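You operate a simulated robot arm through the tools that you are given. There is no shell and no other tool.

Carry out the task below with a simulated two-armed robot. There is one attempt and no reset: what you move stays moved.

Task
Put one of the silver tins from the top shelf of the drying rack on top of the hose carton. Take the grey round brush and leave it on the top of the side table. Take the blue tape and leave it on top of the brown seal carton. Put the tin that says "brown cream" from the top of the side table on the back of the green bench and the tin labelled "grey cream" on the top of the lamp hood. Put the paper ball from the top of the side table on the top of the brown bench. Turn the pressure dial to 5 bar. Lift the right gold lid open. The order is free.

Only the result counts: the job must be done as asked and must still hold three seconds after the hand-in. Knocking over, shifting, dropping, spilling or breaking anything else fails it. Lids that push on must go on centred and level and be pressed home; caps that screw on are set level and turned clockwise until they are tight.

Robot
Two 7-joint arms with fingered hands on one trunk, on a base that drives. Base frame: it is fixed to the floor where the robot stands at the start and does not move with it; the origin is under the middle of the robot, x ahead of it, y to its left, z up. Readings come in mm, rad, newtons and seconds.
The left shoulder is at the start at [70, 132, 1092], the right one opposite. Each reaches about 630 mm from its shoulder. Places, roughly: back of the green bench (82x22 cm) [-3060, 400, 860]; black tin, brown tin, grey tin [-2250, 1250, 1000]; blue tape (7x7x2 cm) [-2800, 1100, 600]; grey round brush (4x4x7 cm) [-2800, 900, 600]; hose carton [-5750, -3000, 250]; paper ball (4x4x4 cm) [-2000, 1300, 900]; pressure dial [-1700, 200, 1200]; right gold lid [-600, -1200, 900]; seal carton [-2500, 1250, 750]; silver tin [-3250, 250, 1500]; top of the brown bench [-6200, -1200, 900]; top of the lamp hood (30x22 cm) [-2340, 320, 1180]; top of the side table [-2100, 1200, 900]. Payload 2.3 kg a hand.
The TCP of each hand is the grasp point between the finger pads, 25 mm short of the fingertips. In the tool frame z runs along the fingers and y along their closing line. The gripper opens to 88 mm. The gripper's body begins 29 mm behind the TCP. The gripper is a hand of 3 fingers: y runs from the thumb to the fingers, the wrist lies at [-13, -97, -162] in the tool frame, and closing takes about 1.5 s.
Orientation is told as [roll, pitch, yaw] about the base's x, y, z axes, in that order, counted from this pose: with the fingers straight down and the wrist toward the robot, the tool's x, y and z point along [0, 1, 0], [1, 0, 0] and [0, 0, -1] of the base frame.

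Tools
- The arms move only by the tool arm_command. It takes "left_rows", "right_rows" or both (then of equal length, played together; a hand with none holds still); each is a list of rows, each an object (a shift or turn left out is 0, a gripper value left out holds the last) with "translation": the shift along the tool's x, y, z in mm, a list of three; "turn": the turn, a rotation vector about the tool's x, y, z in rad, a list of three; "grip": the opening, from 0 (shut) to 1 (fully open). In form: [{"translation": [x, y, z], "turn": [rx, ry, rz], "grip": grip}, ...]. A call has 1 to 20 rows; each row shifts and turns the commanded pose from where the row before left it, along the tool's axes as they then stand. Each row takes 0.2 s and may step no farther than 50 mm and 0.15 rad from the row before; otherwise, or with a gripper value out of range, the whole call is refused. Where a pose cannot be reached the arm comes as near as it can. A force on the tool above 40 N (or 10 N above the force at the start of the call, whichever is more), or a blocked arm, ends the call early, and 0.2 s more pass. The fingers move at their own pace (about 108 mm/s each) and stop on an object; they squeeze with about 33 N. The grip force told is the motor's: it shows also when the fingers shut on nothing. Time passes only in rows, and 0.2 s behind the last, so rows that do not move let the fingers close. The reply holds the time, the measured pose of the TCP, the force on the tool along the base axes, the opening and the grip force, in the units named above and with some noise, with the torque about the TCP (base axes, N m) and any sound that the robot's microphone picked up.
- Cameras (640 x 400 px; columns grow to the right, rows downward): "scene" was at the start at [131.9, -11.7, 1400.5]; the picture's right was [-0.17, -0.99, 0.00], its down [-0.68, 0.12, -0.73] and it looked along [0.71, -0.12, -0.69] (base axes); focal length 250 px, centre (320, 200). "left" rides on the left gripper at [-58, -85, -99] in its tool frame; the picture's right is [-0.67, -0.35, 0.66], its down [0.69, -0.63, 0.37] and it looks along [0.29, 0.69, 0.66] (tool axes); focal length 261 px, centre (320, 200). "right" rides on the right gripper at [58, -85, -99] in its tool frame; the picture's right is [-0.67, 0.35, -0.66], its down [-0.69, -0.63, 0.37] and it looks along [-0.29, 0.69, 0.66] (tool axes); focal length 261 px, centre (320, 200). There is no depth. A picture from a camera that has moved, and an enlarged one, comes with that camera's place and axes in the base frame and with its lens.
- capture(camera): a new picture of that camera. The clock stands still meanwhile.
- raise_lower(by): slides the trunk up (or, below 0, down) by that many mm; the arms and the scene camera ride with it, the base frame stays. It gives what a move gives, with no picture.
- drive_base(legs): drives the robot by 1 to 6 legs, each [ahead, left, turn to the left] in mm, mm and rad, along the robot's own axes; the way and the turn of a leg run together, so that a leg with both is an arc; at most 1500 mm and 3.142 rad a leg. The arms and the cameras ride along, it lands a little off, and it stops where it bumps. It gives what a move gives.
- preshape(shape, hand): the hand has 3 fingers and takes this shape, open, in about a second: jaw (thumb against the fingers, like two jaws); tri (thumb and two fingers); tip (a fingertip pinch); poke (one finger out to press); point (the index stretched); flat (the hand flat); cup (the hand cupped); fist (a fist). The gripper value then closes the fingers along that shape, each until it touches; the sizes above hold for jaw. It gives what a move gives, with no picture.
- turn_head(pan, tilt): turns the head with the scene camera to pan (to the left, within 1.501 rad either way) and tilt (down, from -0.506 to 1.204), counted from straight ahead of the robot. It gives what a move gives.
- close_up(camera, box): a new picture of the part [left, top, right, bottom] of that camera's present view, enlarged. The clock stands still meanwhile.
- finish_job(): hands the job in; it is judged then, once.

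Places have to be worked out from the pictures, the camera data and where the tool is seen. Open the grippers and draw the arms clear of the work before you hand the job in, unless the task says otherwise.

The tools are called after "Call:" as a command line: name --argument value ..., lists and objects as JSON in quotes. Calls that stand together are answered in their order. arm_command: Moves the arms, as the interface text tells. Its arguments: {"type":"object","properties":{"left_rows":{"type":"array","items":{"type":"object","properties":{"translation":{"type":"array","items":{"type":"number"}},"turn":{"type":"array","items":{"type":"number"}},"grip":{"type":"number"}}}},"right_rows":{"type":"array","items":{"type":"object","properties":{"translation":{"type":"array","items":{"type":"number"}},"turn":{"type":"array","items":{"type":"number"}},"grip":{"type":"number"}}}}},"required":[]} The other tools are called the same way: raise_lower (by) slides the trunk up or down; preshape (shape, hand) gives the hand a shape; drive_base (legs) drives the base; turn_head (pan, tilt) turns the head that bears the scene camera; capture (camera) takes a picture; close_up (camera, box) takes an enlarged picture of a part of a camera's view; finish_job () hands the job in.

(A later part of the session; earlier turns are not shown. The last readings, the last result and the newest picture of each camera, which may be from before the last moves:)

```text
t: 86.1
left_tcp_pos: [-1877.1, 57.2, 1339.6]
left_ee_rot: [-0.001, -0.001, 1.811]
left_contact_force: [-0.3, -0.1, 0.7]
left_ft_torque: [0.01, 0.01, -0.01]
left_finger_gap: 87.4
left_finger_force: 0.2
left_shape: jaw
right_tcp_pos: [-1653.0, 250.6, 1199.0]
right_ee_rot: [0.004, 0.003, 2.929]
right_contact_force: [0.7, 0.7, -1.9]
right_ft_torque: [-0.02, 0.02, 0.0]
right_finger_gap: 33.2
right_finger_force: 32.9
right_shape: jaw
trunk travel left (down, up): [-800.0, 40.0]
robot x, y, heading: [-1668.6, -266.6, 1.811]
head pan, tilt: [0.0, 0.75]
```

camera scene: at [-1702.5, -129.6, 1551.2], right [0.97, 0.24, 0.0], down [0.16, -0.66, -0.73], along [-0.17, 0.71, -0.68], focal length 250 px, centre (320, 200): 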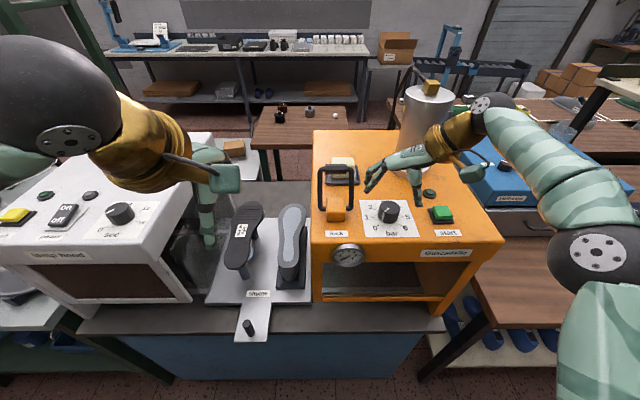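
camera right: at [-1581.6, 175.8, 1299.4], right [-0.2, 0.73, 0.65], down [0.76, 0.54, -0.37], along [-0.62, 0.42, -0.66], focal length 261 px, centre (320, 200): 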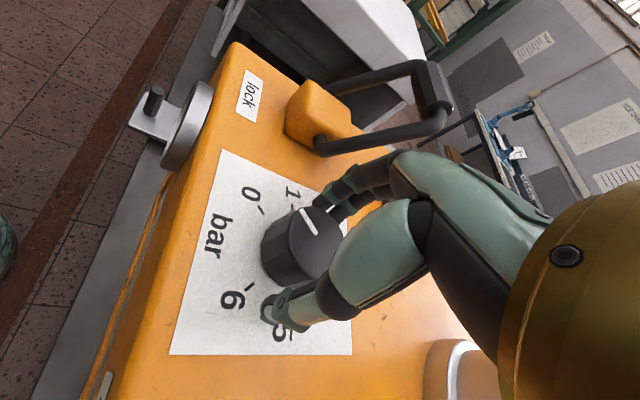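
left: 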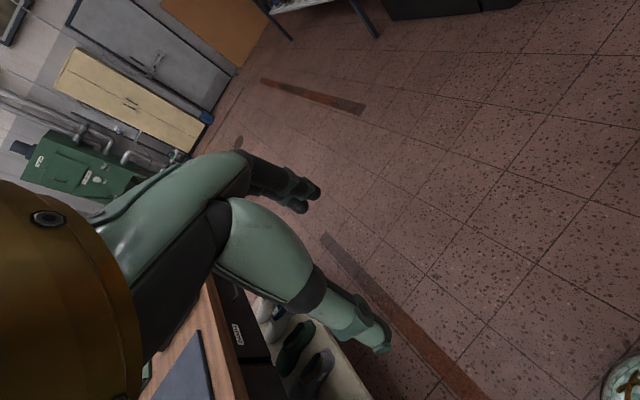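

Gripped (gap 33 mm, force 33 N). I turn clockwise (+tool z) a first 0.56 rad and look at the pointer.

Call:
arm_command --right_rows '[{"turn": [0, 0, 0.14]}, {"turn": [0, 0, 0.14]}, {"turn": [0, 0, 0.14]}, {"turn": [0, 0, 0.14]}, {"turn": [0, 0, 0]}]'

Call:
close_up --camera "scene" --box '[330, 170, 430, 270]'

Call:
close_up --camera "right" --box '[180, 160, 340, 340]'

```text
t: 87.3
left_tcp_pos: [-1875.3, 56.6, 1339.2]
left_ee_rot: [0.001, 0.0, 1.809]
left_contact_force: [-0.8, -0.1, -0.6]
left_ft_torque: [-0.01, -0.01, 0.0]
left_finger_gap: 87.5
left_finger_force: 0.0
left_shape: jaw
right_tcp_pos: [-1651.2, 249.8, 1199.3]
right_ee_rot: [0.005, 0.003, 2.368]
right_contact_force: [2.5, -0.3, -0.3]
right_ft_torque: [0.06, -0.01, 0.0]
right_finger_gap: 32.3
right_finger_force: 32.9
right_shape: jaw
trunk travel left (down, up): [-800.0, 40.0]
robot x, y, heading: [-1673.0, -260.6, 1.814]
head pan, tilt: [0.0, 0.75]
```

```text
4.00 times, centred on (380, 220) of scene
camera zoom: at [-1701.0, -129.2, 1551.2], right [0.97, 0.24, 0.0], down [0.16, -0.66, -0.73], along [-0.17, 0.71, -0.68], focal length 999 px, centre (80, 120)
```

zoom: 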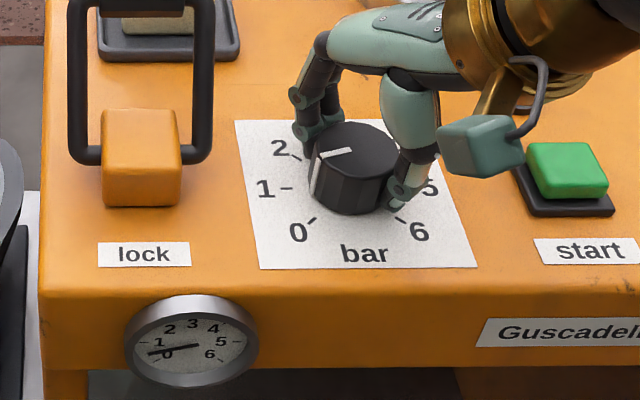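

```text
2.22 times, centred on (260, 250) of right
camera zoom: at [-1630.5, 149.5, 1299.2], right [0.22, 0.73, 0.65], down [0.93, 0.05, -0.37], along [-0.3, 0.69, -0.66], focal length 579 px, centre (453, 89)
```

zoom: 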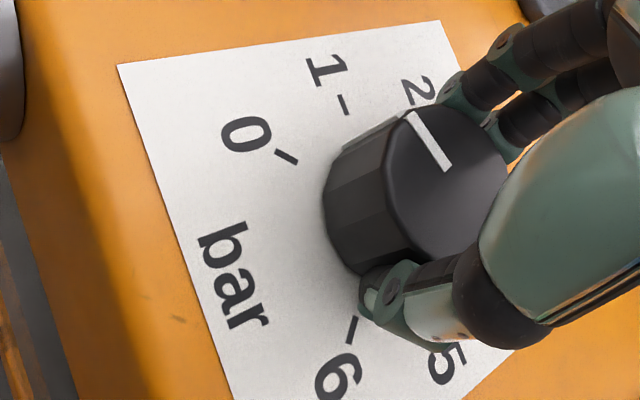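

The knob turns with the hand and the gauge already reads about 0.7. The lock lever stands up to z≈1290, so I limit the hand to yaw ≥ 1.3; I continue 1.07 rad clockwise.

Call:
arm_command --right_rows '[{"turn": [0, 0, 0.14]}, {"turn": [0, 0, 0.14]}, {"turn": [0, 0, 0.14]}, {"turn": [0, 0, 0.14]}, {"turn": [0, 0, 0.14]}, {"turn": [0, 0, 0.14]}, {"turn": [0, 0, 0.14]}, {"turn": [0, 0, 0.088]}, {"turn": [0, 0, 0]}]'

Call:
close_up --camera "scene" --box '[330, 170, 430, 270]'

```text
t: 89.3
left_tcp_pos: [-1877.5, 55.7, 1339.8]
left_ee_rot: [-0.001, 0.0, 1.812]
left_contact_force: [0.4, -0.7, -0.8]
left_ft_torque: [-0.03, -0.01, 0.01]
left_finger_gap: 87.6
left_finger_force: 0.0
left_shape: jaw
right_tcp_pos: [-1649.5, 251.5, 1202.3]
right_ee_rot: [0.021, 0.018, 1.288]
right_contact_force: [-0.8, -9.5, -20.0]
right_ft_torque: [-0.02, 0.04, 0.09]
right_finger_gap: 30.7
right_finger_force: 32.9
right_shape: jaw
trunk travel left (down, up): [-800.0, 40.0]
robot x, y, heading: [-1668.5, -262.4, 1.813]
head pan, tilt: [0.0, 0.75]
```

```text
4.00 times, centred on (380, 220) of scene
camera zoom: at [-1703.0, -129.8, 1551.2], right [0.97, 0.24, 0.0], down [0.16, -0.66, -0.73], along [-0.17, 0.71, -0.68], focal length 999 px, centre (80, 120)
```

zoom: 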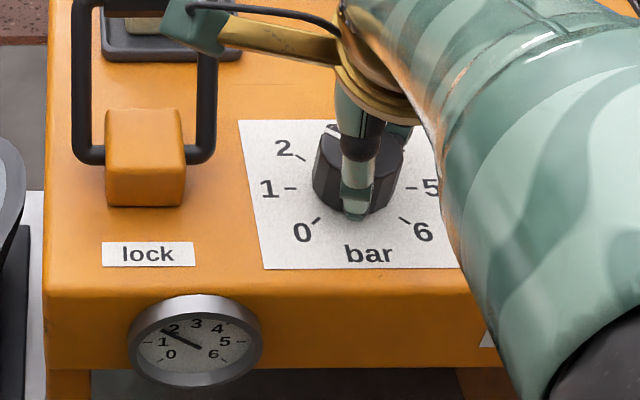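

The gauge reads about 2 bar, but a 20 N vertical pull built up. I release the knob, lift slightly and wind the hand back counter-clockwise.

Call:
arm_command --right_rows '[{"grip": 0.7}, {"grip": 0.7}, {"translation": [0, 0, -20]}, {"translation": [0, 0, -20]}, {"turn": [0, 0, -0.15]}, {"turn": [0, 0, -0.15]}, {"turn": [0, 0, -0.15]}, {"turn": [0, 0, -0.15]}, {"turn": [0, 0, -0.15]}, {"turn": [0, 0, -0.15]}, {"turn": [0, 0, -0.15]}, {"turn": [0, 0, -0.15]}, {"turn": [0, 0, -0.15]}, {"turn": [0, 0, -0.15]}, {"turn": [0, 0, -0.15]}, {"turn": [0, 0, 0]}, {"turn": [0, 0, 0]}]'

Call:
close_up --camera "scene" --box '[330, 170, 430, 270]'

Call:
capture --camera "right"

```text
t: 92.9
left_tcp_pos: [-1876.9, 56.1, 1339.8]
left_ee_rot: [0.0, 0.001, 1.813]
left_contact_force: [-0.2, 0.3, -0.1]
left_ft_torque: [0.0, -0.02, 0.0]
left_finger_gap: 87.7
left_finger_force: 0.2
left_shape: jaw
right_tcp_pos: [-1652.6, 251.0, 1240.6]
right_ee_rot: [0.003, 0.001, 2.953]
right_contact_force: [-0.2, -0.5, 0.0]
right_ft_torque: [-0.01, -0.03, 0.0]
right_finger_gap: 61.3
right_finger_force: 0.1
right_shape: jaw
trunk travel left (down, up): [-800.0, 40.0]
robot x, y, heading: [-1668.5, -261.0, 1.817]
head pan, tilt: [0.0, 0.75]
```

```text
4.00 times, centred on (380, 220) of scene
camera zoom: at [-1702.5, -129.7, 1551.2], right [0.97, 0.24, 0.0], down [0.16, -0.66, -0.73], along [-0.17, 0.71, -0.68], focal length 999 px, centre (80, 120)
```

zoom: 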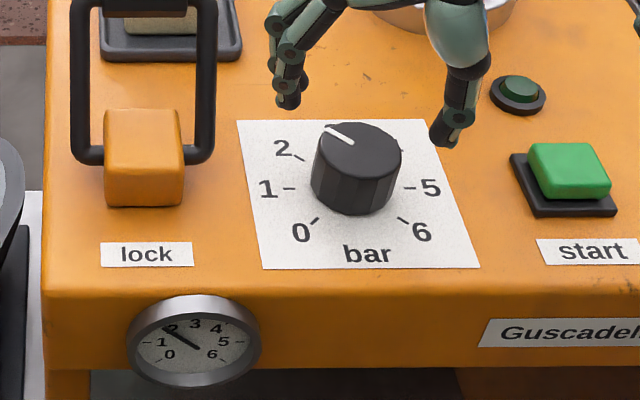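

```text
taken
camera right: at [-1580.0, 176.8, 1339.4], right [-0.22, 0.73, 0.65], down [0.75, 0.55, -0.37], along [-0.63, 0.41, -0.66], focal length 261 px, centre (320, 200)
```

right: 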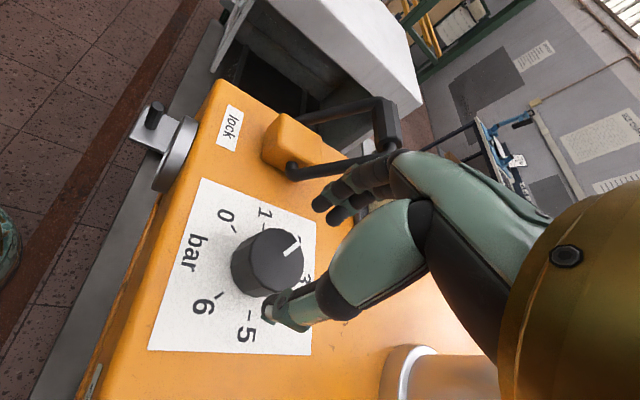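

The gauge now reads about 2 bar. I descend, regrasp at the wound-back angle, and turn another 1.5 rad clockwise.

Call:
arm_command --right_rows '[{"translation": [0, 0, 20]}, {"translation": [0, 0, 20]}, {"grip": 0.0}, {"grip": 0.0}, {"grip": 0.0}, {"turn": [0, 0, 0.15]}, {"turn": [0, 0, 0.15]}, {"turn": [0, 0, 0.15]}, {"turn": [0, 0, 0.15]}, {"turn": [0, 0, 0.15]}, {"turn": [0, 0, 0.15]}, {"turn": [0, 0, 0.15]}, {"turn": [0, 0, 0.15]}, {"turn": [0, 0, 0.15]}, {"turn": [0, 0, 0.15]}, {"turn": [0, 0, 0]}, {"turn": [0, 0, 0]}]'

Call:
close_up --camera "scene" --box '[330, 170, 430, 270]'

```text
t: 96.5
left_tcp_pos: [-1874.7, 56.6, 1339.7]
left_ee_rot: [0.001, -0.001, 1.811]
left_contact_force: [-0.3, 0.2, -0.3]
left_ft_torque: [0.0, 0.0, -0.01]
left_finger_gap: 87.4
left_finger_force: 0.1
left_shape: jaw
right_tcp_pos: [-1651.1, 249.9, 1199.4]
right_ee_rot: [0.004, 0.006, 1.449]
right_contact_force: [4.0, -9.3, -18.6]
right_ft_torque: [0.01, 0.02, 0.04]
right_finger_gap: 31.2
right_finger_force: 33.1
right_shape: jaw
trunk travel left (down, up): [-800.0, 40.0]
robot x, y, heading: [-1667.8, -261.2, 1.806]
head pan, tilt: [0.0, 0.75]
```

```text
4.00 times, centred on (380, 220) of scene
camera zoom: at [-1700.0, -129.4, 1551.2], right [0.97, 0.24, 0.0], down [0.16, -0.66, -0.73], along [-0.18, 0.71, -0.68], focal length 999 px, centre (80, 120)
```

zoom: 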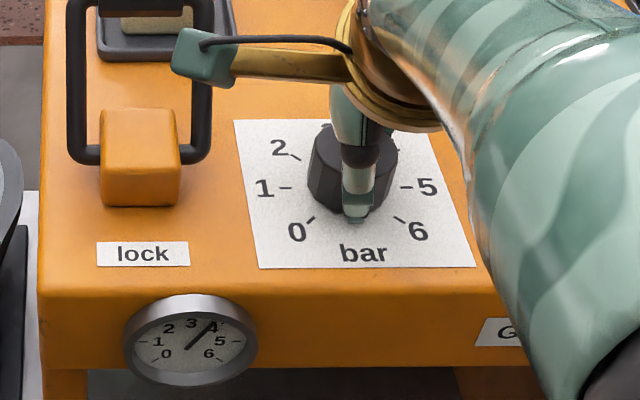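

Gauge reads about 3.9. I release, wind back once more, regrasp and turn about 0.75 rad, then check before the final trim.

Call:
arm_command --right_rows '[{"grip": 0.7}, {"grip": 0.7}, {"translation": [0, 0, -20]}, {"translation": [0, 0, -20]}, {"turn": [0, 0, -0.15]}, {"turn": [0, 0, -0.15]}, {"turn": [0, 0, -0.15]}, {"turn": [0, 0, -0.15]}, {"turn": [0, 0, -0.15]}, {"turn": [0, 0, -0.15]}, {"turn": [0, 0, -0.15]}, {"turn": [0, 0, -0.15]}, {"turn": [0, 0, -0.15]}, {"turn": [0, 0, 0]}, {"turn": [0, 0, 0]}]'

Call:
close_up --camera "scene" --box '[330, 170, 430, 270]'

```text
t: 99.7
left_tcp_pos: [-1876.7, 56.7, 1339.4]
left_ee_rot: [0.0, -0.001, 1.812]
left_contact_force: [-0.5, 0.7, -0.5]
left_ft_torque: [-0.03, -0.04, 0.02]
left_finger_gap: 87.4
left_finger_force: 0.1
left_shape: jaw
right_tcp_pos: [-1652.3, 250.5, 1239.5]
right_ee_rot: [0.004, 0.001, 2.803]
right_contact_force: [0.4, -0.1, -0.3]
right_ft_torque: [0.02, -0.02, -0.02]
right_finger_gap: 61.2
right_finger_force: 0.1
right_shape: jaw
trunk travel left (down, up): [-800.0, 40.0]
robot x, y, heading: [-1672.7, -264.2, 1.814]
head pan, tilt: [0.0, 0.75]
```

```text
4.00 times, centred on (380, 220) of scene
camera zoom: at [-1702.7, -129.6, 1551.2], right [0.97, 0.24, 0.0], down [0.16, -0.66, -0.73], along [-0.17, 0.71, -0.68], focal length 999 px, centre (80, 120)
```

zoom: 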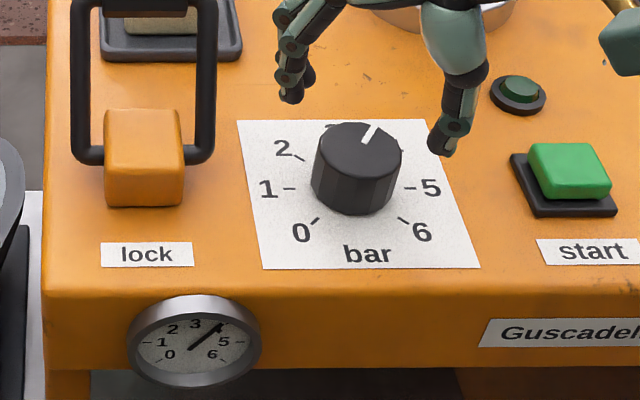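

Pointer works out to about 3.93 bar. I regrasp and turn 0.82 rad clockwise.

Call:
arm_command --right_rows '[{"translation": [0, 0, 20]}, {"translation": [0, 0, 20]}, {"grip": 0.0}, {"grip": 0.0}, {"grip": 0.0}, {"turn": [0, 0, 0.14]}, {"turn": [0, 0, 0.14]}, {"turn": [0, 0, 0.14]}, {"turn": [0, 0, 0.14]}, {"turn": [0, 0, 0.13]}, {"turn": [0, 0, 0.13]}, {"turn": [0, 0, 0]}, {"turn": [0, 0, 0]}]'

Call:
close_up --camera "scene" --box '[330, 170, 430, 270]'

Call:
close_up --camera "scene" --box '[355, 235, 400, 275]'

```text
t: 102.5
left_tcp_pos: [-1875.1, 56.2, 1339.4]
left_ee_rot: [0.003, -0.002, 1.812]
left_contact_force: [0.6, -0.1, 0.7]
left_ft_torque: [-0.03, 0.02, 0.02]
left_finger_gap: 87.5
left_finger_force: 0.0
left_shape: jaw
right_tcp_pos: [-1650.5, 250.8, 1200.3]
right_ee_rot: [0.003, 0.002, 1.981]
right_contact_force: [3.1, -1.5, 0.7]
right_ft_torque: [0.09, -0.04, 0.0]
right_finger_gap: 31.9
right_finger_force: 32.8
right_shape: jaw
trunk travel left (down, up): [-800.0, 40.0]
robot x, y, heading: [-1675.4, -261.1, 1.809]
head pan, tilt: [0.0, 0.75]
```

```text
4.00 times, centred on (380, 220) of scene
camera zoom: at [-1700.1, -130.2, 1551.3], right [0.97, 0.24, 0.0], down [0.16, -0.66, -0.73], along [-0.17, 0.71, -0.68], focal length 999 px, centre (80, 120)
```

zoom: 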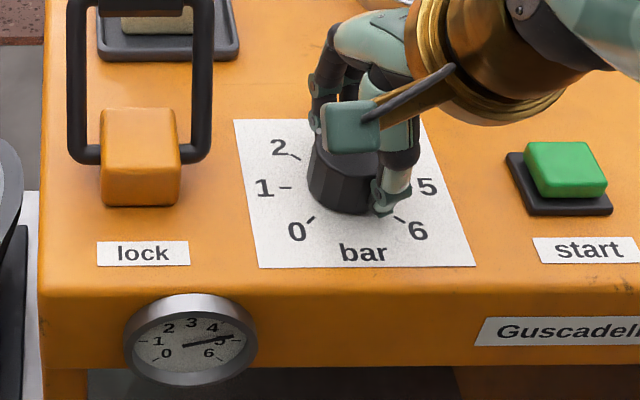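

```text
10.00 times, centred on (378, 255) of scene
camera zoom: at [-1700.1, -130.2, 1551.3], right [0.97, 0.24, 0.0], down [0.16, -0.66, -0.73], along [-0.17, 0.71, -0.68], focal length 2497 px, centre (-255, -350)
```

zoom: 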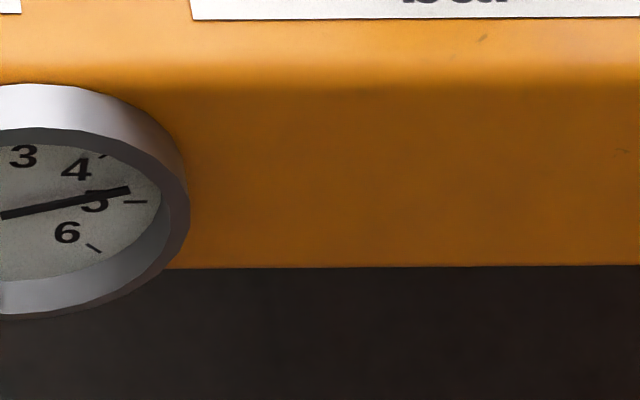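

The needle is just short of the 5 mark. I take a centred enlargement of the gauge to measure the remainder.

Call:
close_up --camera "scene" --box '[357, 240, 397, 270]'

Call:
close_up --camera "right" --box '[180, 160, 340, 340]'

```text
13.33 times, centred on (377, 255) of scene
camera zoom: at [-1700.1, -130.2, 1551.3], right [0.97, 0.24, 0.0], down [0.16, -0.66, -0.73], along [-0.17, 0.71, -0.68], focal length 3330 px, centre (-440, -533)
```

zoom: 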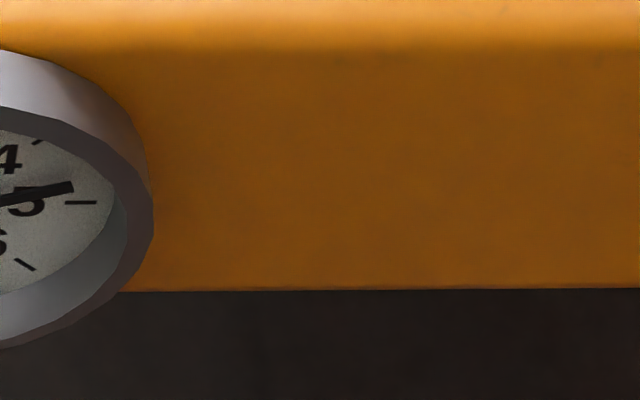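

```text
2.22 times, centred on (260, 250) of right
camera zoom: at [-1669.2, 148.9, 1299.2], right [0.48, 0.59, 0.65], down [0.88, -0.3, -0.37], along [-0.02, 0.75, -0.66], focal length 579 px, centre (453, 89)
```

zoom: 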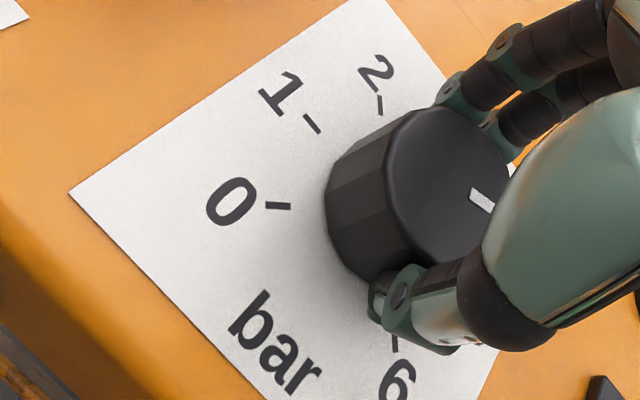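

I re-aim the enlargement at the gauge's actual place in the view.

Call:
close_up --camera "scene" --box '[328, 240, 368, 270]'

```text
13.33 times, centred on (348, 255) of scene
camera zoom: at [-1700.1, -130.2, 1551.3], right [0.97, 0.24, 0.0], down [0.16, -0.66, -0.73], along [-0.17, 0.71, -0.68], focal length 3330 px, centre (-53, -533)
```

zoom: 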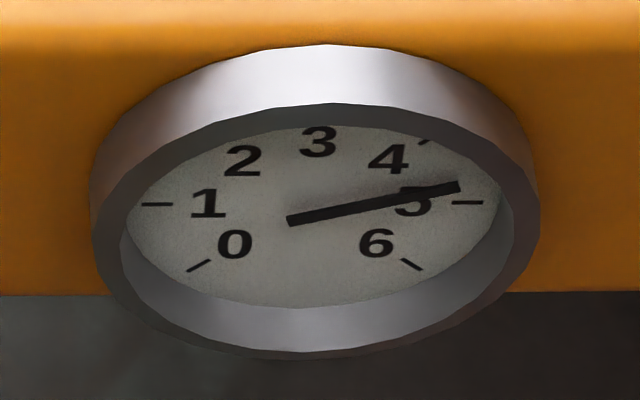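

Allowing for parallax the needle seems nearer 4.6–4.8. I turn another 0.2 rad and re-read.

Call:
arm_command --right_rows '[{"turn": [0, 0, 0.1]}, {"turn": [0, 0, 0.1]}, {"turn": [0, 0, 0]}, {"turn": [0, 0, 0]}]'

Call:
close_up --camera "scene" --box '[328, 240, 368, 270]'

Call:
close_up --camera "right" --box '[180, 160, 340, 340]'

```text
t: 103.5
left_tcp_pos: [-1873.4, 56.0, 1339.7]
left_ee_rot: [0.001, -0.001, 1.812]
left_contact_force: [1.1, -0.4, 1.3]
left_ft_torque: [0.0, 0.03, 0.03]
left_finger_gap: 87.5
left_finger_force: 0.1
left_shape: jaw
right_tcp_pos: [-1651.1, 249.8, 1199.6]
right_ee_rot: [0.0, 0.002, 1.783]
right_contact_force: [4.0, -0.2, 2.1]
right_ft_torque: [0.13, -0.04, 0.03]
right_finger_gap: 31.9
right_finger_force: 33.2
right_shape: jaw
trunk travel left (down, up): [-800.0, 40.0]
robot x, y, heading: [-1672.3, -260.7, 1.81]
head pan, tilt: [0.0, 0.75]
```

```text
13.33 times, centred on (348, 255) of scene
camera zoom: at [-1700.1, -130.1, 1551.3], right [0.97, 0.24, 0.0], down [0.16, -0.66, -0.73], along [-0.17, 0.71, -0.68], focal length 3330 px, centre (-53, -533)
```

zoom: 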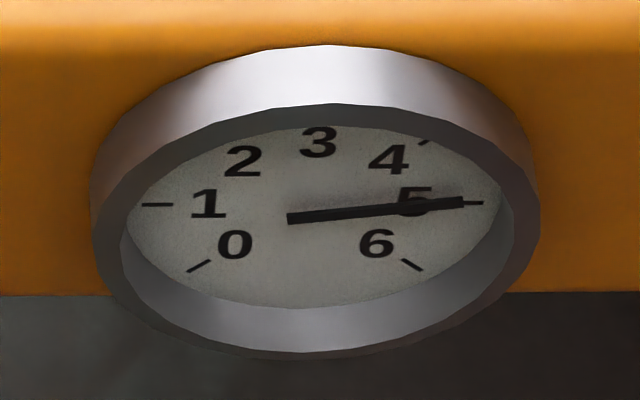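

```text
2.22 times, centred on (260, 250) of right
camera zoom: at [-1688.6, 154.4, 1299.2], right [0.58, 0.48, 0.65], down [0.8, -0.47, -0.37], along [0.13, 0.74, -0.66], focal length 579 px, centre (453, 89)
```

zoom: 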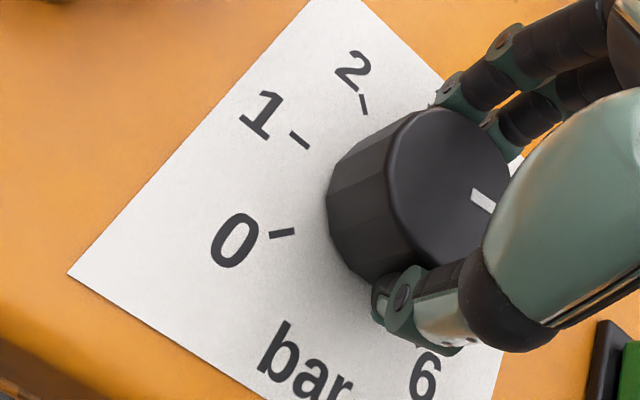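

Needle is now about 9° short of horizontal (5 bar). I turn 0.15 rad more, then release and lift to see the pointer itself.

Call:
arm_command --right_rows '[{"turn": [0, 0, 0.075]}, {"turn": [0, 0, 0.075]}, {"turn": [0, 0, 0]}, {"turn": [0, 0, 0]}, {"grip": 0.7}, {"grip": 0.7}, {"translation": [0, 0, -25]}, {"translation": [0, 0, -25]}, {"translation": [0, 0, -20]}, {"turn": [0, 0, -0.15]}, {"turn": [0, 0, -0.15]}, {"turn": [0, 0, -0.15]}, {"turn": [0, 0, -0.15]}, {"turn": [0, 0, -0.15]}, {"turn": [0, 0, -0.15]}, {"turn": [0, 0, 0]}]'

Call:
close_up --camera "scene" --box '[328, 240, 368, 270]'

Call:
close_up --camera "scene" --box '[360, 190, 420, 240]'

Call:
close_up --camera "right" --box '[180, 160, 340, 340]'

```text
t: 106.9
left_tcp_pos: [-1877.0, 56.3, 1340.1]
left_ee_rot: [0.001, 0.001, 1.812]
left_contact_force: [-0.4, 0.7, 0.4]
left_ft_torque: [0.01, 0.01, 0.02]
left_finger_gap: 87.8
left_finger_force: 0.0
left_shape: jaw
right_tcp_pos: [-1653.3, 251.6, 1268.5]
right_ee_rot: [0.003, 0.002, 2.535]
right_contact_force: [0.6, 0.4, -0.2]
right_ft_torque: [-0.01, -0.02, 0.01]
right_finger_gap: 61.2
right_finger_force: 0.1
right_shape: jaw
trunk travel left (down, up): [-800.0, 40.0]
robot x, y, heading: [-1672.0, -258.0, 1.813]
head pan, tilt: [0.0, 0.75]
```

```text
13.33 times, centred on (348, 255) of scene
camera zoom: at [-1703.0, -129.4, 1551.2], right [0.97, 0.24, 0.0], down [0.16, -0.66, -0.73], along [-0.17, 0.71, -0.68], focal length 3330 px, centre (-53, -533)
```

zoom: 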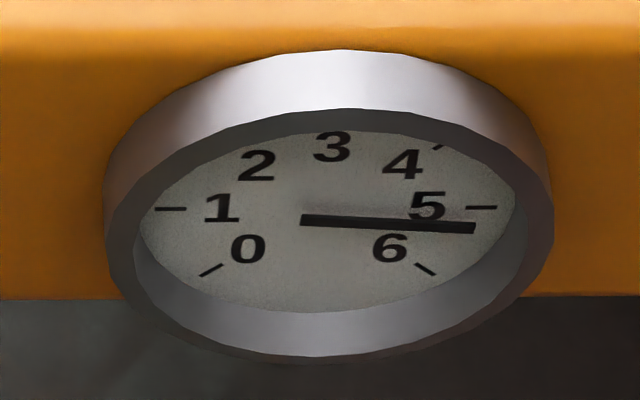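

```text
8.00 times, centred on (390, 215) of scene
camera zoom: at [-1703.0, -129.4, 1551.2], right [0.97, 0.24, 0.0], down [0.16, -0.66, -0.73], along [-0.17, 0.71, -0.68], focal length 1998 px, centre (-240, 80)
```

zoom: 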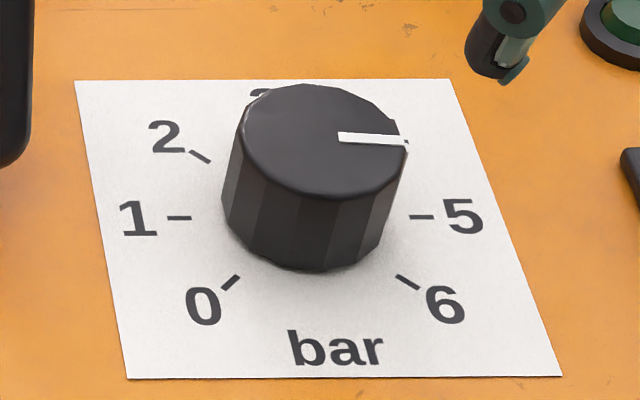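

```text
2.22 times, centred on (260, 250) of right
camera zoom: at [-1615.7, 154.6, 1368.7], right [0.1, 0.75, 0.65], down [0.91, 0.2, -0.37], along [-0.41, 0.63, -0.66], focal length 579 px, centre (453, 89)
```

zoom: 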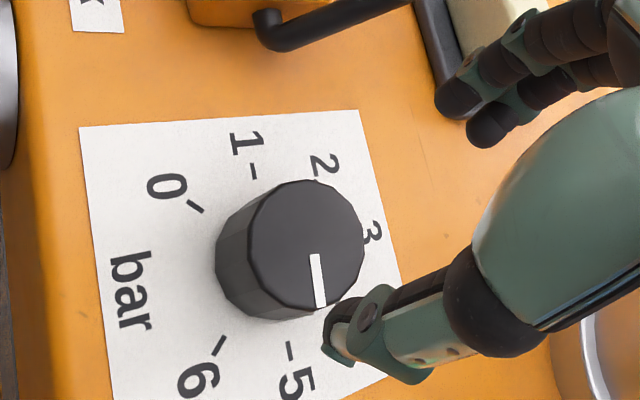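

Pointer and gauge both read about 5.12 bar, so I overshot by roughly 5°. I regrasp here and turn back counter-clockwise 0.1 rad, watching the gauge.

Call:
arm_command --right_rows '[{"translation": [0, 0, 25]}, {"translation": [0, 0, 25]}, {"translation": [0, 0, 19]}, {"grip": 0.0}, {"grip": 0.0}, {"grip": 0.0}, {"turn": [0, 0, 0]}]'

Call:
close_up --camera "scene" --box '[328, 240, 368, 270]'

Call:
arm_command --right_rows '[{"turn": [0, 0, -0.05]}, {"turn": [0, 0, -0.05]}, {"turn": [0, 0, 0]}, {"turn": [0, 0, 0]}]'

Call:
close_up --camera "scene" --box '[328, 240, 368, 270]'

```text
t: 108.5
left_tcp_pos: [-1875.8, 57.9, 1340.8]
left_ee_rot: [-0.001, 0.001, 1.812]
left_contact_force: [-0.6, -0.3, 0.3]
left_ft_torque: [0.01, -0.02, -0.02]
left_finger_gap: 87.3
left_finger_force: 0.0
left_shape: jaw
right_tcp_pos: [-1652.7, 250.8, 1199.8]
right_ee_rot: [0.003, 0.005, 2.533]
right_contact_force: [-0.2, 0.4, -2.0]
right_ft_torque: [0.03, 0.01, 0.0]
right_finger_gap: 33.4
right_finger_force: 32.5
right_shape: jaw
trunk travel left (down, up): [-800.0, 40.0]
robot x, y, heading: [-1672.2, -263.7, 1.814]
head pan, tilt: [0.0, 0.75]
```

```text
13.33 times, centred on (348, 255) of scene
camera zoom: at [-1702.5, -128.5, 1551.1], right [0.97, 0.24, 0.0], down [0.16, -0.66, -0.73], along [-0.17, 0.71, -0.68], focal length 3330 px, centre (-53, -533)
```

zoom: 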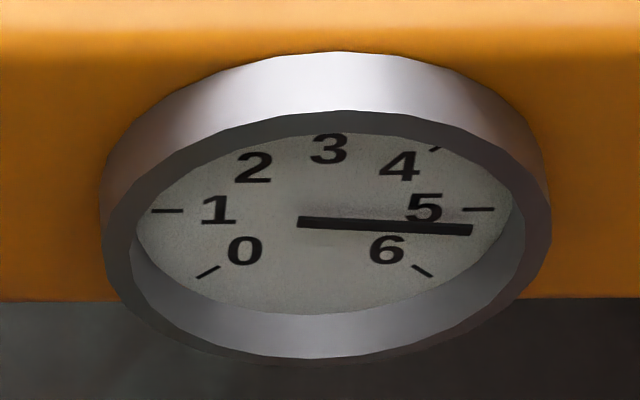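

```text
t: 109.5
left_tcp_pos: [-1878.1, 57.0, 1339.2]
left_ee_rot: [0.0, -0.003, 1.812]
left_contact_force: [-0.3, 0.3, -0.5]
left_ft_torque: [0.03, 0.0, -0.01]
left_finger_gap: 87.6
left_finger_force: 0.0
left_shape: jaw
right_tcp_pos: [-1653.3, 250.7, 1201.6]
right_ee_rot: [0.003, 0.003, 2.632]
right_contact_force: [-1.4, -1.7, -6.1]
right_ft_torque: [-0.02, 0.05, -0.02]
right_finger_gap: 33.7
right_finger_force: 32.9
right_shape: jaw
trunk travel left (down, up): [-800.0, 40.0]
robot x, y, heading: [-1667.6, -261.8, 1.811]
head pan, tilt: [0.0, 0.75]
```

```text
13.33 times, centred on (348, 255) of scene
camera zoom: at [-1703.2, -128.6, 1551.1], right [0.97, 0.24, 0.0], down [0.16, -0.66, -0.73], along [-0.17, 0.71, -0.68], focal length 3330 px, centre (-53, -533)
```

zoom: 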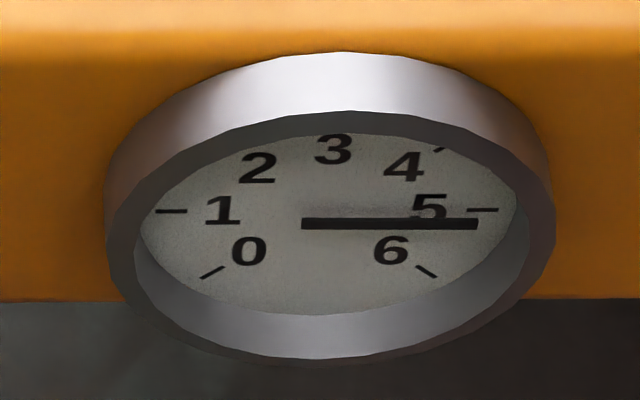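

The needle is now level, i.e. 5.0. I release, lift, and verify pointer and gauge.

Call:
arm_command --right_rows '[{"grip": 0.7}, {"grip": 0.7}, {"translation": [0, 0, -25]}, {"translation": [0, 0, -25]}, {"translation": [0, 0, -25]}, {"turn": [0, 0, 0]}]'

Call:
close_up --camera "scene" --box '[328, 240, 368, 270]'

Call:
close_up --camera "scene" --box '[360, 190, 420, 240]'

```text
t: 110.9
left_tcp_pos: [-1876.6, 56.7, 1338.9]
left_ee_rot: [-0.001, 0.001, 1.812]
left_contact_force: [0.3, 0.6, 0.7]
left_ft_torque: [0.0, 0.02, 0.01]
left_finger_gap: 87.5
left_finger_force: 0.1
left_shape: jaw
right_tcp_pos: [-1652.5, 252.7, 1274.8]
right_ee_rot: [0.004, 0.001, 2.63]
right_contact_force: [-0.9, -0.3, 1.1]
right_ft_torque: [0.01, 0.02, -0.01]
right_finger_gap: 61.4
right_finger_force: 0.0
right_shape: jaw
trunk travel left (down, up): [-800.0, 40.0]
robot x, y, heading: [-1671.3, -260.1, 1.811]
head pan, tilt: [0.0, 0.75]
```

```text
13.33 times, centred on (348, 255) of scene
camera zoom: at [-1702.9, -128.9, 1551.2], right [0.97, 0.24, 0.0], down [0.16, -0.66, -0.73], along [-0.17, 0.71, -0.68], focal length 3330 px, centre (-53, -533)
```

zoom: 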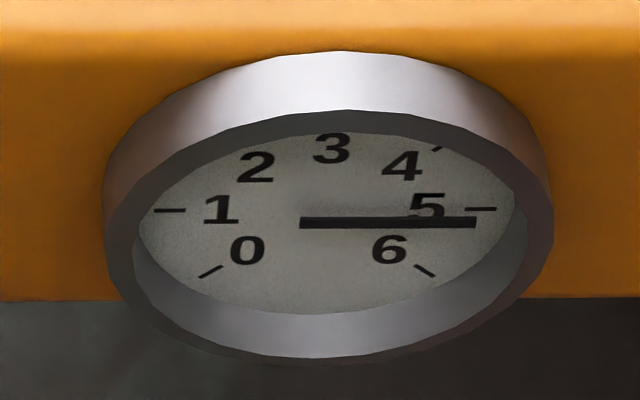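

```text
8.00 times, centred on (390, 215) of scene
camera zoom: at [-1702.9, -128.9, 1551.2], right [0.97, 0.24, 0.0], down [0.16, -0.66, -0.73], along [-0.17, 0.71, -0.68], focal length 1998 px, centre (-240, 80)
```

zoom: 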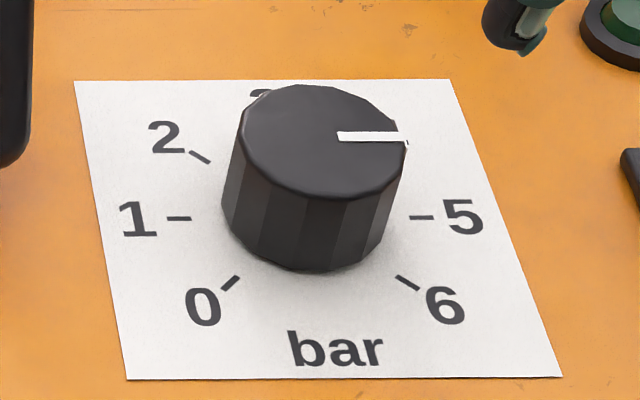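

Dial reads 5.0 bar on both gauge and pointer. I raise the hand well clear and return it to its carrying pose.

Call:
arm_command --right_rows '[{"translation": [0, 0, -40]}, {"translation": [0, 0, -40]}, {"translation": [0, 0, -30], "turn": [0, 0, 0.14]}, {"turn": [0, 0, 0.14]}, {"turn": [0, 0, 0.14]}, {"turn": [0, 0, 0.14]}, {"turn": [0, 0, 0.13]}, {"turn": [0, 0, 0.13]}, {"translation": [0, -45, 0]}, {"translation": [0, -45, 0]}, {"translation": [-10, -45, 0]}, {"translation": [-10, -45, 0], "grip": 1.0}, {"turn": [0, 0, 0]}]'

Call:
turn_head --pan 0.3 --tilt 0.4

Call:
capture --camera "scene"

```text
t: 113.7
left_tcp_pos: [-1877.0, 57.0, 1340.4]
left_ee_rot: [0.001, 0.0, 1.811]
left_contact_force: [0.2, 0.3, 0.0]
left_ft_torque: [0.01, 0.01, 0.03]
left_finger_gap: 87.6
left_finger_force: 0.2
left_shape: jaw
right_tcp_pos: [-1624.2, 152.4, 1459.5]
right_ee_rot: [-0.002, 0.006, 1.812]
right_contact_force: [1.1, 0.7, -0.6]
right_ft_torque: [0.01, -0.02, -0.01]
right_finger_gap: 87.6
right_finger_force: 0.0
right_shape: jaw
right hand out of reach, approached as far as the arm can: row 2, 3, 4, 5, 6, 9, 10, 11, 12
trunk travel left (down, up): [-800.0, 40.0]
robot x, y, heading: [-1674.2, -261.1, 1.817]
head pan, tilt: [0.0, 0.75]
```

```text
t: 114.6
left_tcp_pos: [-1878.0, 57.2, 1339.3]
left_ee_rot: [0.0, 0.0, 1.812]
left_contact_force: [-0.1, 0.3, -0.5]
left_ft_torque: [-0.06, 0.02, -0.01]
left_finger_gap: 87.6
left_finger_force: 0.1
left_shape: jaw
right_tcp_pos: [-1624.2, 152.8, 1457.3]
right_ee_rot: [-0.001, 0.007, 1.812]
right_contact_force: [-0.1, 0.0, 0.2]
right_ft_torque: [-0.01, 0.0, -0.01]
right_finger_gap: 87.6
right_finger_force: 0.1
right_shape: jaw
trunk travel left (down, up): [-800.0, 40.0]
robot x, y, heading: [-1668.8, -264.9, 1.815]
head pan, tilt: [0.3, 0.4]
```

```text
taken
camera scene: at [-1730.8, -130.3, 1582.2], right [0.86, 0.51, 0.0], down [0.2, -0.33, -0.92], along [-0.47, 0.79, -0.39], focal length 250 px, centre (320, 200)
```

scene: 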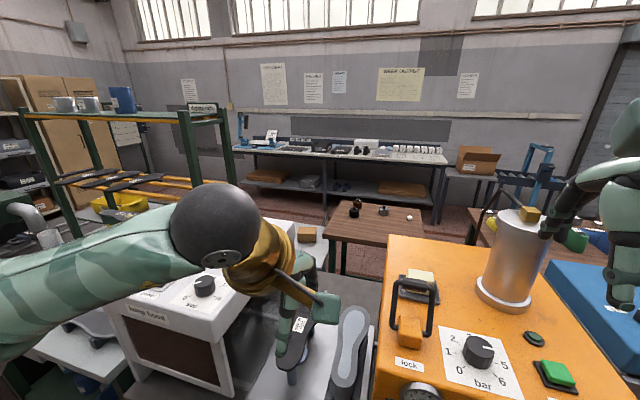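

From here I can see the side table with the tins and ball and, at left, the drying rack with silver tins. I take enlargements to plan the route.

Call:
close_up --camera "scene" --box '[290, 180, 450, 280]'

Call:
close_up --camera "scene" --box '[0, 60, 256, 220]'

```text
4.00 times, centred on (370, 230) of scene
camera zoom: at [-1730.8, -130.3, 1582.2], right [0.86, 0.51, 0.0], down [0.2, -0.33, -0.92], along [-0.47, 0.79, -0.39], focal length 999 px, centre (120, 80)
```

zoom: 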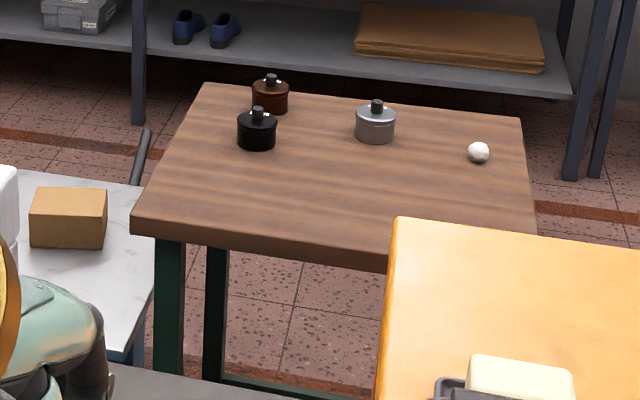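

```text
2.50 times, centred on (128, 140) of scene
camera zoom: at [-1730.8, -130.3, 1582.2], right [0.86, 0.51, 0.0], down [0.2, -0.33, -0.92], along [-0.47, 0.79, -0.39], focal length 624 px, centre (800, 350)
```

zoom: 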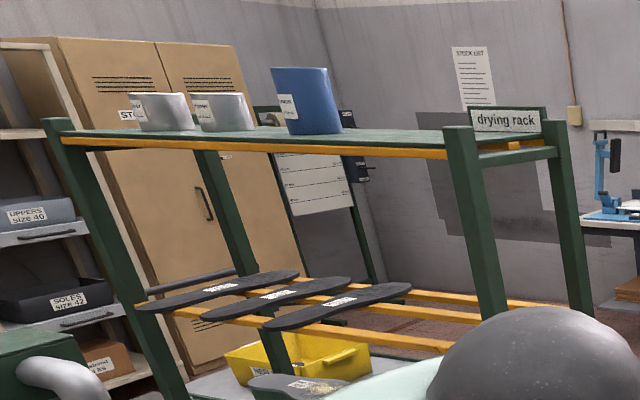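

The side table stands behind the cabinets at about y 850–1450, with a wide aisle north of it. I back away from the press, lower the trunk, and reset the right arm.

Call:
drive_base --legs '[[-280, 0, 0]]'

Call:
arm_command --right_rows '[{"translation": [-10, -20, 40]}, {"translation": [-10, -20, 40]}, {"translation": [-5, -10, 10]}, {"turn": [0, 0, 0]}]'

Call:
raise_lower --by -150

```text
t: 116.5
left_tcp_pos: [-1812.4, -209.2, 1337.7]
left_ee_rot: [0.0, 0.001, 1.813]
left_contact_force: [0.8, 0.2, -1.3]
left_ft_torque: [-0.01, 0.02, 0.01]
left_finger_gap: 87.7
left_finger_force: 0.1
left_shape: jaw
right_tcp_pos: [-1560.6, -112.0, 1455.8]
right_ee_rot: [0.0, 0.008, 1.813]
right_contact_force: [-0.4, 0.4, -0.5]
right_ft_torque: [-0.02, 0.01, 0.0]
right_finger_gap: 87.8
right_finger_force: 0.1
right_shape: jaw
trunk travel left (down, up): [-800.0, 40.0]
robot x, y, heading: [-1603.0, -529.6, 1.816]
head pan, tilt: [0.3, 0.4]
```

```text
t: 117.5
left_tcp_pos: [-1811.4, -212.3, 1339.4]
left_ee_rot: [0.0, 0.0, 1.815]
left_contact_force: [0.2, 0.4, 0.1]
left_ft_torque: [-0.01, 0.01, -0.02]
left_finger_gap: 87.5
left_finger_force: 0.1
left_shape: jaw
right_tcp_pos: [-1554.8, -118.0, 1460.6]
right_ee_rot: [0.001, 0.005, 1.814]
right_contact_force: [0.6, 0.8, 0.4]
right_ft_torque: [0.0, 0.01, -0.06]
right_finger_gap: 87.8
right_finger_force: 0.1
right_shape: jaw
right hand out of reach, approached as far as the arm can: row 1, 2, 3
trunk travel left (down, up): [-800.0, 40.0]
robot x, y, heading: [-1604.6, -527.0, 1.814]
head pan, tilt: [0.3, 0.4]
```

```text
t: 119.3
left_tcp_pos: [-1811.3, -212.5, 1189.2]
left_ee_rot: [0.001, -0.001, 1.815]
left_contact_force: [-0.3, -0.3, 0.4]
left_ft_torque: [-0.03, 0.03, 0.02]
left_finger_gap: 87.5
left_finger_force: 0.0
left_shape: jaw
right_tcp_pos: [-1555.9, -118.6, 1310.9]
right_ee_rot: [0.001, 0.007, 1.816]
right_contact_force: [1.3, -0.1, 0.4]
right_ft_torque: [-0.01, 0.0, -0.04]
right_finger_gap: 87.6
right_finger_force: 0.0
right_shape: jaw
trunk travel left (down, up): [-650.0, 190.0]
robot x, y, heading: [-1601.8, -532.2, 1.814]
head pan, tilt: [0.3, 0.4]
```

The right arm seems stuck at a joint limit. I try moving it down and slightly forward to free it.

Call:
arm_command --right_rows '[{"translation": [-10, 10, 30]}, {"translation": [-10, 10, 30]}, {"translation": [-10, 0, 30]}, {"turn": [0, 0, 0]}]'

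Call:
turn_head --pan -0.4 --tilt 0.5

Call:
capture --camera "scene"

```text
t: 120.3
left_tcp_pos: [-1812.2, -211.8, 1190.9]
left_ee_rot: [0.0, 0.0, 1.813]
left_contact_force: [0.6, 0.5, -0.1]
left_ft_torque: [0.02, 0.02, 0.01]
left_finger_gap: 87.5
left_finger_force: 0.1
left_shape: jaw
right_tcp_pos: [-1540.5, -53.3, 1270.0]
right_ee_rot: [0.001, 0.008, 1.815]
right_contact_force: [0.3, -0.4, 0.5]
right_ft_torque: [-0.01, -0.02, 0.03]
right_finger_gap: 87.7
right_finger_force: 0.0
right_shape: jaw
right hand out of reach, approached as far as the arm can: row 1, 2, 3
trunk travel left (down, up): [-650.0, 190.0]
robot x, y, heading: [-1604.3, -530.3, 1.817]
head pan, tilt: [0.3, 0.4]
```

```text
t: 121.3
left_tcp_pos: [-1811.2, -211.5, 1189.3]
left_ee_rot: [0.001, -0.001, 1.816]
left_contact_force: [0.2, 0.4, -0.6]
left_ft_torque: [-0.05, -0.01, 0.02]
left_finger_gap: 87.5
left_finger_force: 0.1
left_shape: jaw
right_tcp_pos: [-1542.4, -54.1, 1270.5]
right_ee_rot: [0.002, 0.009, 1.815]
right_contact_force: [0.1, -0.9, 0.4]
right_ft_torque: [0.01, -0.03, 0.01]
right_finger_gap: 87.7
right_finger_force: 0.1
right_shape: jaw
trunk travel left (down, up): [-650.0, 190.0]
robot x, y, heading: [-1608.5, -525.3, 1.816]
head pan, tilt: [-0.4, 0.499]
```

```text
taken
camera scene: at [-1603.2, -387.8, 1423.2], right [0.99, -0.15, 0.0], down [-0.07, -0.47, -0.88], along [0.14, 0.87, -0.48], focal length 250 px, centre (320, 200)
```

scene: 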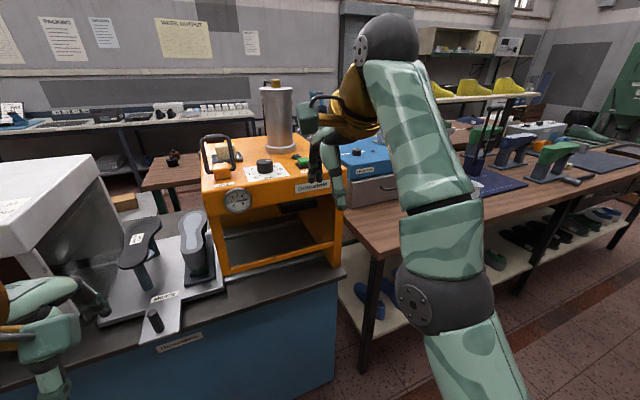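

The arm is in an elbow-low configuration. I try lowering straight down and then pulling back in small steps.

Call:
arm_command --right_rows '[{"translation": [0, 0, 25]}, {"translation": [0, 0, 25]}, {"translation": [0, 0, 25]}, {"turn": [0, 0, 0]}]'

Call:
arm_command --right_rows '[{"translation": [0, -25, 0]}, {"translation": [0, -25, 0]}, {"translation": [0, -25, 0]}, {"turn": [0, 0, 0]}]'

```text
t: 122.3
left_tcp_pos: [-1811.8, -212.1, 1189.6]
left_ee_rot: [0.001, 0.001, 1.815]
left_contact_force: [0.1, 0.0, 0.3]
left_ft_torque: [0.02, 0.0, 0.0]
left_finger_gap: 87.5
left_finger_force: 0.0
left_shape: jaw
right_tcp_pos: [-1548.1, -17.2, 1235.6]
right_ee_rot: [0.0, 0.007, 1.814]
right_contact_force: [0.0, 0.3, -0.1]
right_ft_torque: [0.01, 0.01, -0.04]
right_finger_gap: 87.5
right_finger_force: 0.1
right_shape: jaw
right hand out of reach, approached as far as the arm can: row 1, 2, 3
trunk travel left (down, up): [-650.0, 190.0]
robot x, y, heading: [-1602.7, -530.4, 1.812]
head pan, tilt: [-0.4, 0.499]
```

```text
t: 123.3
left_tcp_pos: [-1812.6, -211.2, 1190.1]
left_ee_rot: [-0.001, 0.001, 1.815]
left_contact_force: [0.4, -0.6, 0.0]
left_ft_torque: [-0.01, 0.01, 0.02]
left_finger_gap: 87.4
left_finger_force: 0.1
left_shape: jaw
right_tcp_pos: [-1540.0, -57.4, 1272.2]
right_ee_rot: [0.001, 0.005, 1.814]
right_contact_force: [0.7, 0.3, 0.9]
right_ft_torque: [-0.01, -0.01, 0.02]
right_finger_gap: 87.8
right_finger_force: 0.0
right_shape: jaw
right hand out of reach, approached as far as the arm can: row 1, 2, 3
trunk travel left (down, up): [-650.0, 190.0]
robot x, y, heading: [-1607.5, -524.3, 1.814]
head pan, tilt: [-0.4, 0.499]
```

The wrist is against a limit while the fingers point straight down. I relax the pitch, pull back and down, then restore the pitch.

Call:
arm_command --right_rows '[{"turn": [-0.14, 0, 0]}, {"turn": [-0.14, 0, 0]}, {"turn": [-0.14, 0, 0]}, {"turn": [-0.14, 0, 0]}, {"translation": [0, -30, 0]}, {"translation": [0, -30, 0]}, {"translation": [0, -30, 0]}, {"turn": [0, 0, 0]}]'

Call:
capture --camera "scene"

```text
t: 125.1
left_tcp_pos: [-1810.3, -211.9, 1190.1]
left_ee_rot: [0.0, 0.0, 1.812]
left_contact_force: [0.6, 0.1, 0.2]
left_ft_torque: [0.04, -0.02, 0.01]
left_finger_gap: 87.6
left_finger_force: 0.0
left_shape: jaw
right_tcp_pos: [-1534.7, -58.3, 1350.0]
right_ee_rot: [-0.001, -0.337, 1.815]
right_contact_force: [0.4, 0.5, -0.3]
right_ft_torque: [0.02, 0.01, -0.03]
right_finger_gap: 87.7
right_finger_force: 0.0
right_shape: jaw
right hand out of reach, approached as far as the arm can: row 1, 2, 3, 4, 5, 6, 7
trunk travel left (down, up): [-650.0, 190.0]
robot x, y, heading: [-1606.4, -531.8, 1.818]
head pan, tilt: [-0.4, 0.499]
```

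```text
taken
camera scene: at [-1603.1, -387.7, 1423.1], right [0.99, -0.16, 0.0], down [-0.07, -0.47, -0.88], along [0.14, 0.87, -0.48], focal length 250 px, centre (320, 200)
```

scene: 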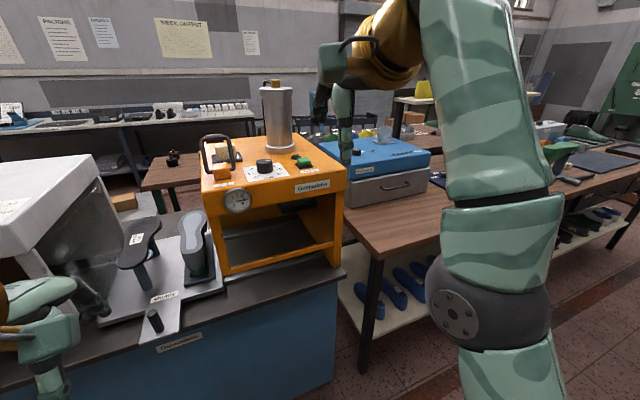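

That made it worse, so the opposite direction should relieve the limit. I pitch the fingers toward the robot, lower, and pull back.

Call:
arm_command --right_rows '[{"turn": [0.14, 0, 0]}, {"turn": [0.14, 0, 0]}, {"turn": [0.14, 0, 0]}, {"turn": [0.14, 0, 0]}, {"turn": [0.14, 0, 0]}, {"turn": [0.14, 0, 0]}, {"turn": [0.14, 0, 0]}, {"turn": [0, 0, 0]}, {"turn": [0, 0, 0]}]'

Call:
arm_command --right_rows '[{"translation": [0, -30, 20]}, {"translation": [0, -30, 20]}, {"translation": [0, -30, 20]}, {"turn": [0, 0, 0]}, {"turn": [0, 0, 0]}]'

```text
t: 127.1
left_tcp_pos: [-1812.1, -212.2, 1189.4]
left_ee_rot: [0.0, 0.002, 1.815]
left_contact_force: [0.2, 0.7, 0.2]
left_ft_torque: [0.01, -0.02, 0.03]
left_finger_gap: 87.5
left_finger_force: 0.0
left_shape: jaw
right_tcp_pos: [-1524.0, -126.3, 1286.3]
right_ee_rot: [-0.027, 0.205, 1.828]
right_contact_force: [0.0, 0.4, 0.0]
right_ft_torque: [0.02, 0.05, 0.0]
right_finger_gap: 87.7
right_finger_force: 0.2
right_shape: jaw
right hand out of reach, approached as far as the arm can: row 1, 2, 3, 4, 5, 6, 7
trunk travel left (down, up): [-650.0, 190.0]
robot x, y, heading: [-1605.2, -525.7, 1.811]
head pan, tilt: [-0.4, 0.499]
```

```text
t: 128.3
left_tcp_pos: [-1811.8, -212.0, 1187.5]
left_ee_rot: [0.001, 0.0, 1.815]
left_contact_force: [-0.1, 0.0, -0.2]
left_ft_torque: [0.0, -0.03, -0.03]
left_finger_gap: 87.8
left_finger_force: 0.1
left_shape: jaw
right_tcp_pos: [-1482.5, -193.5, 1276.8]
right_ee_rot: [-0.027, 0.205, 1.829]
right_contact_force: [-0.4, -0.4, 0.0]
right_ft_torque: [0.01, 0.01, -0.01]
right_finger_gap: 87.9
right_finger_force: 0.1
right_shape: jaw
right hand out of reach, approached as far as the arm can: row 1, 2, 3
trunk travel left (down, up): [-650.0, 190.0]
robot x, y, heading: [-1606.4, -528.5, 1.817]
head pan, tilt: [-0.4, 0.499]
```

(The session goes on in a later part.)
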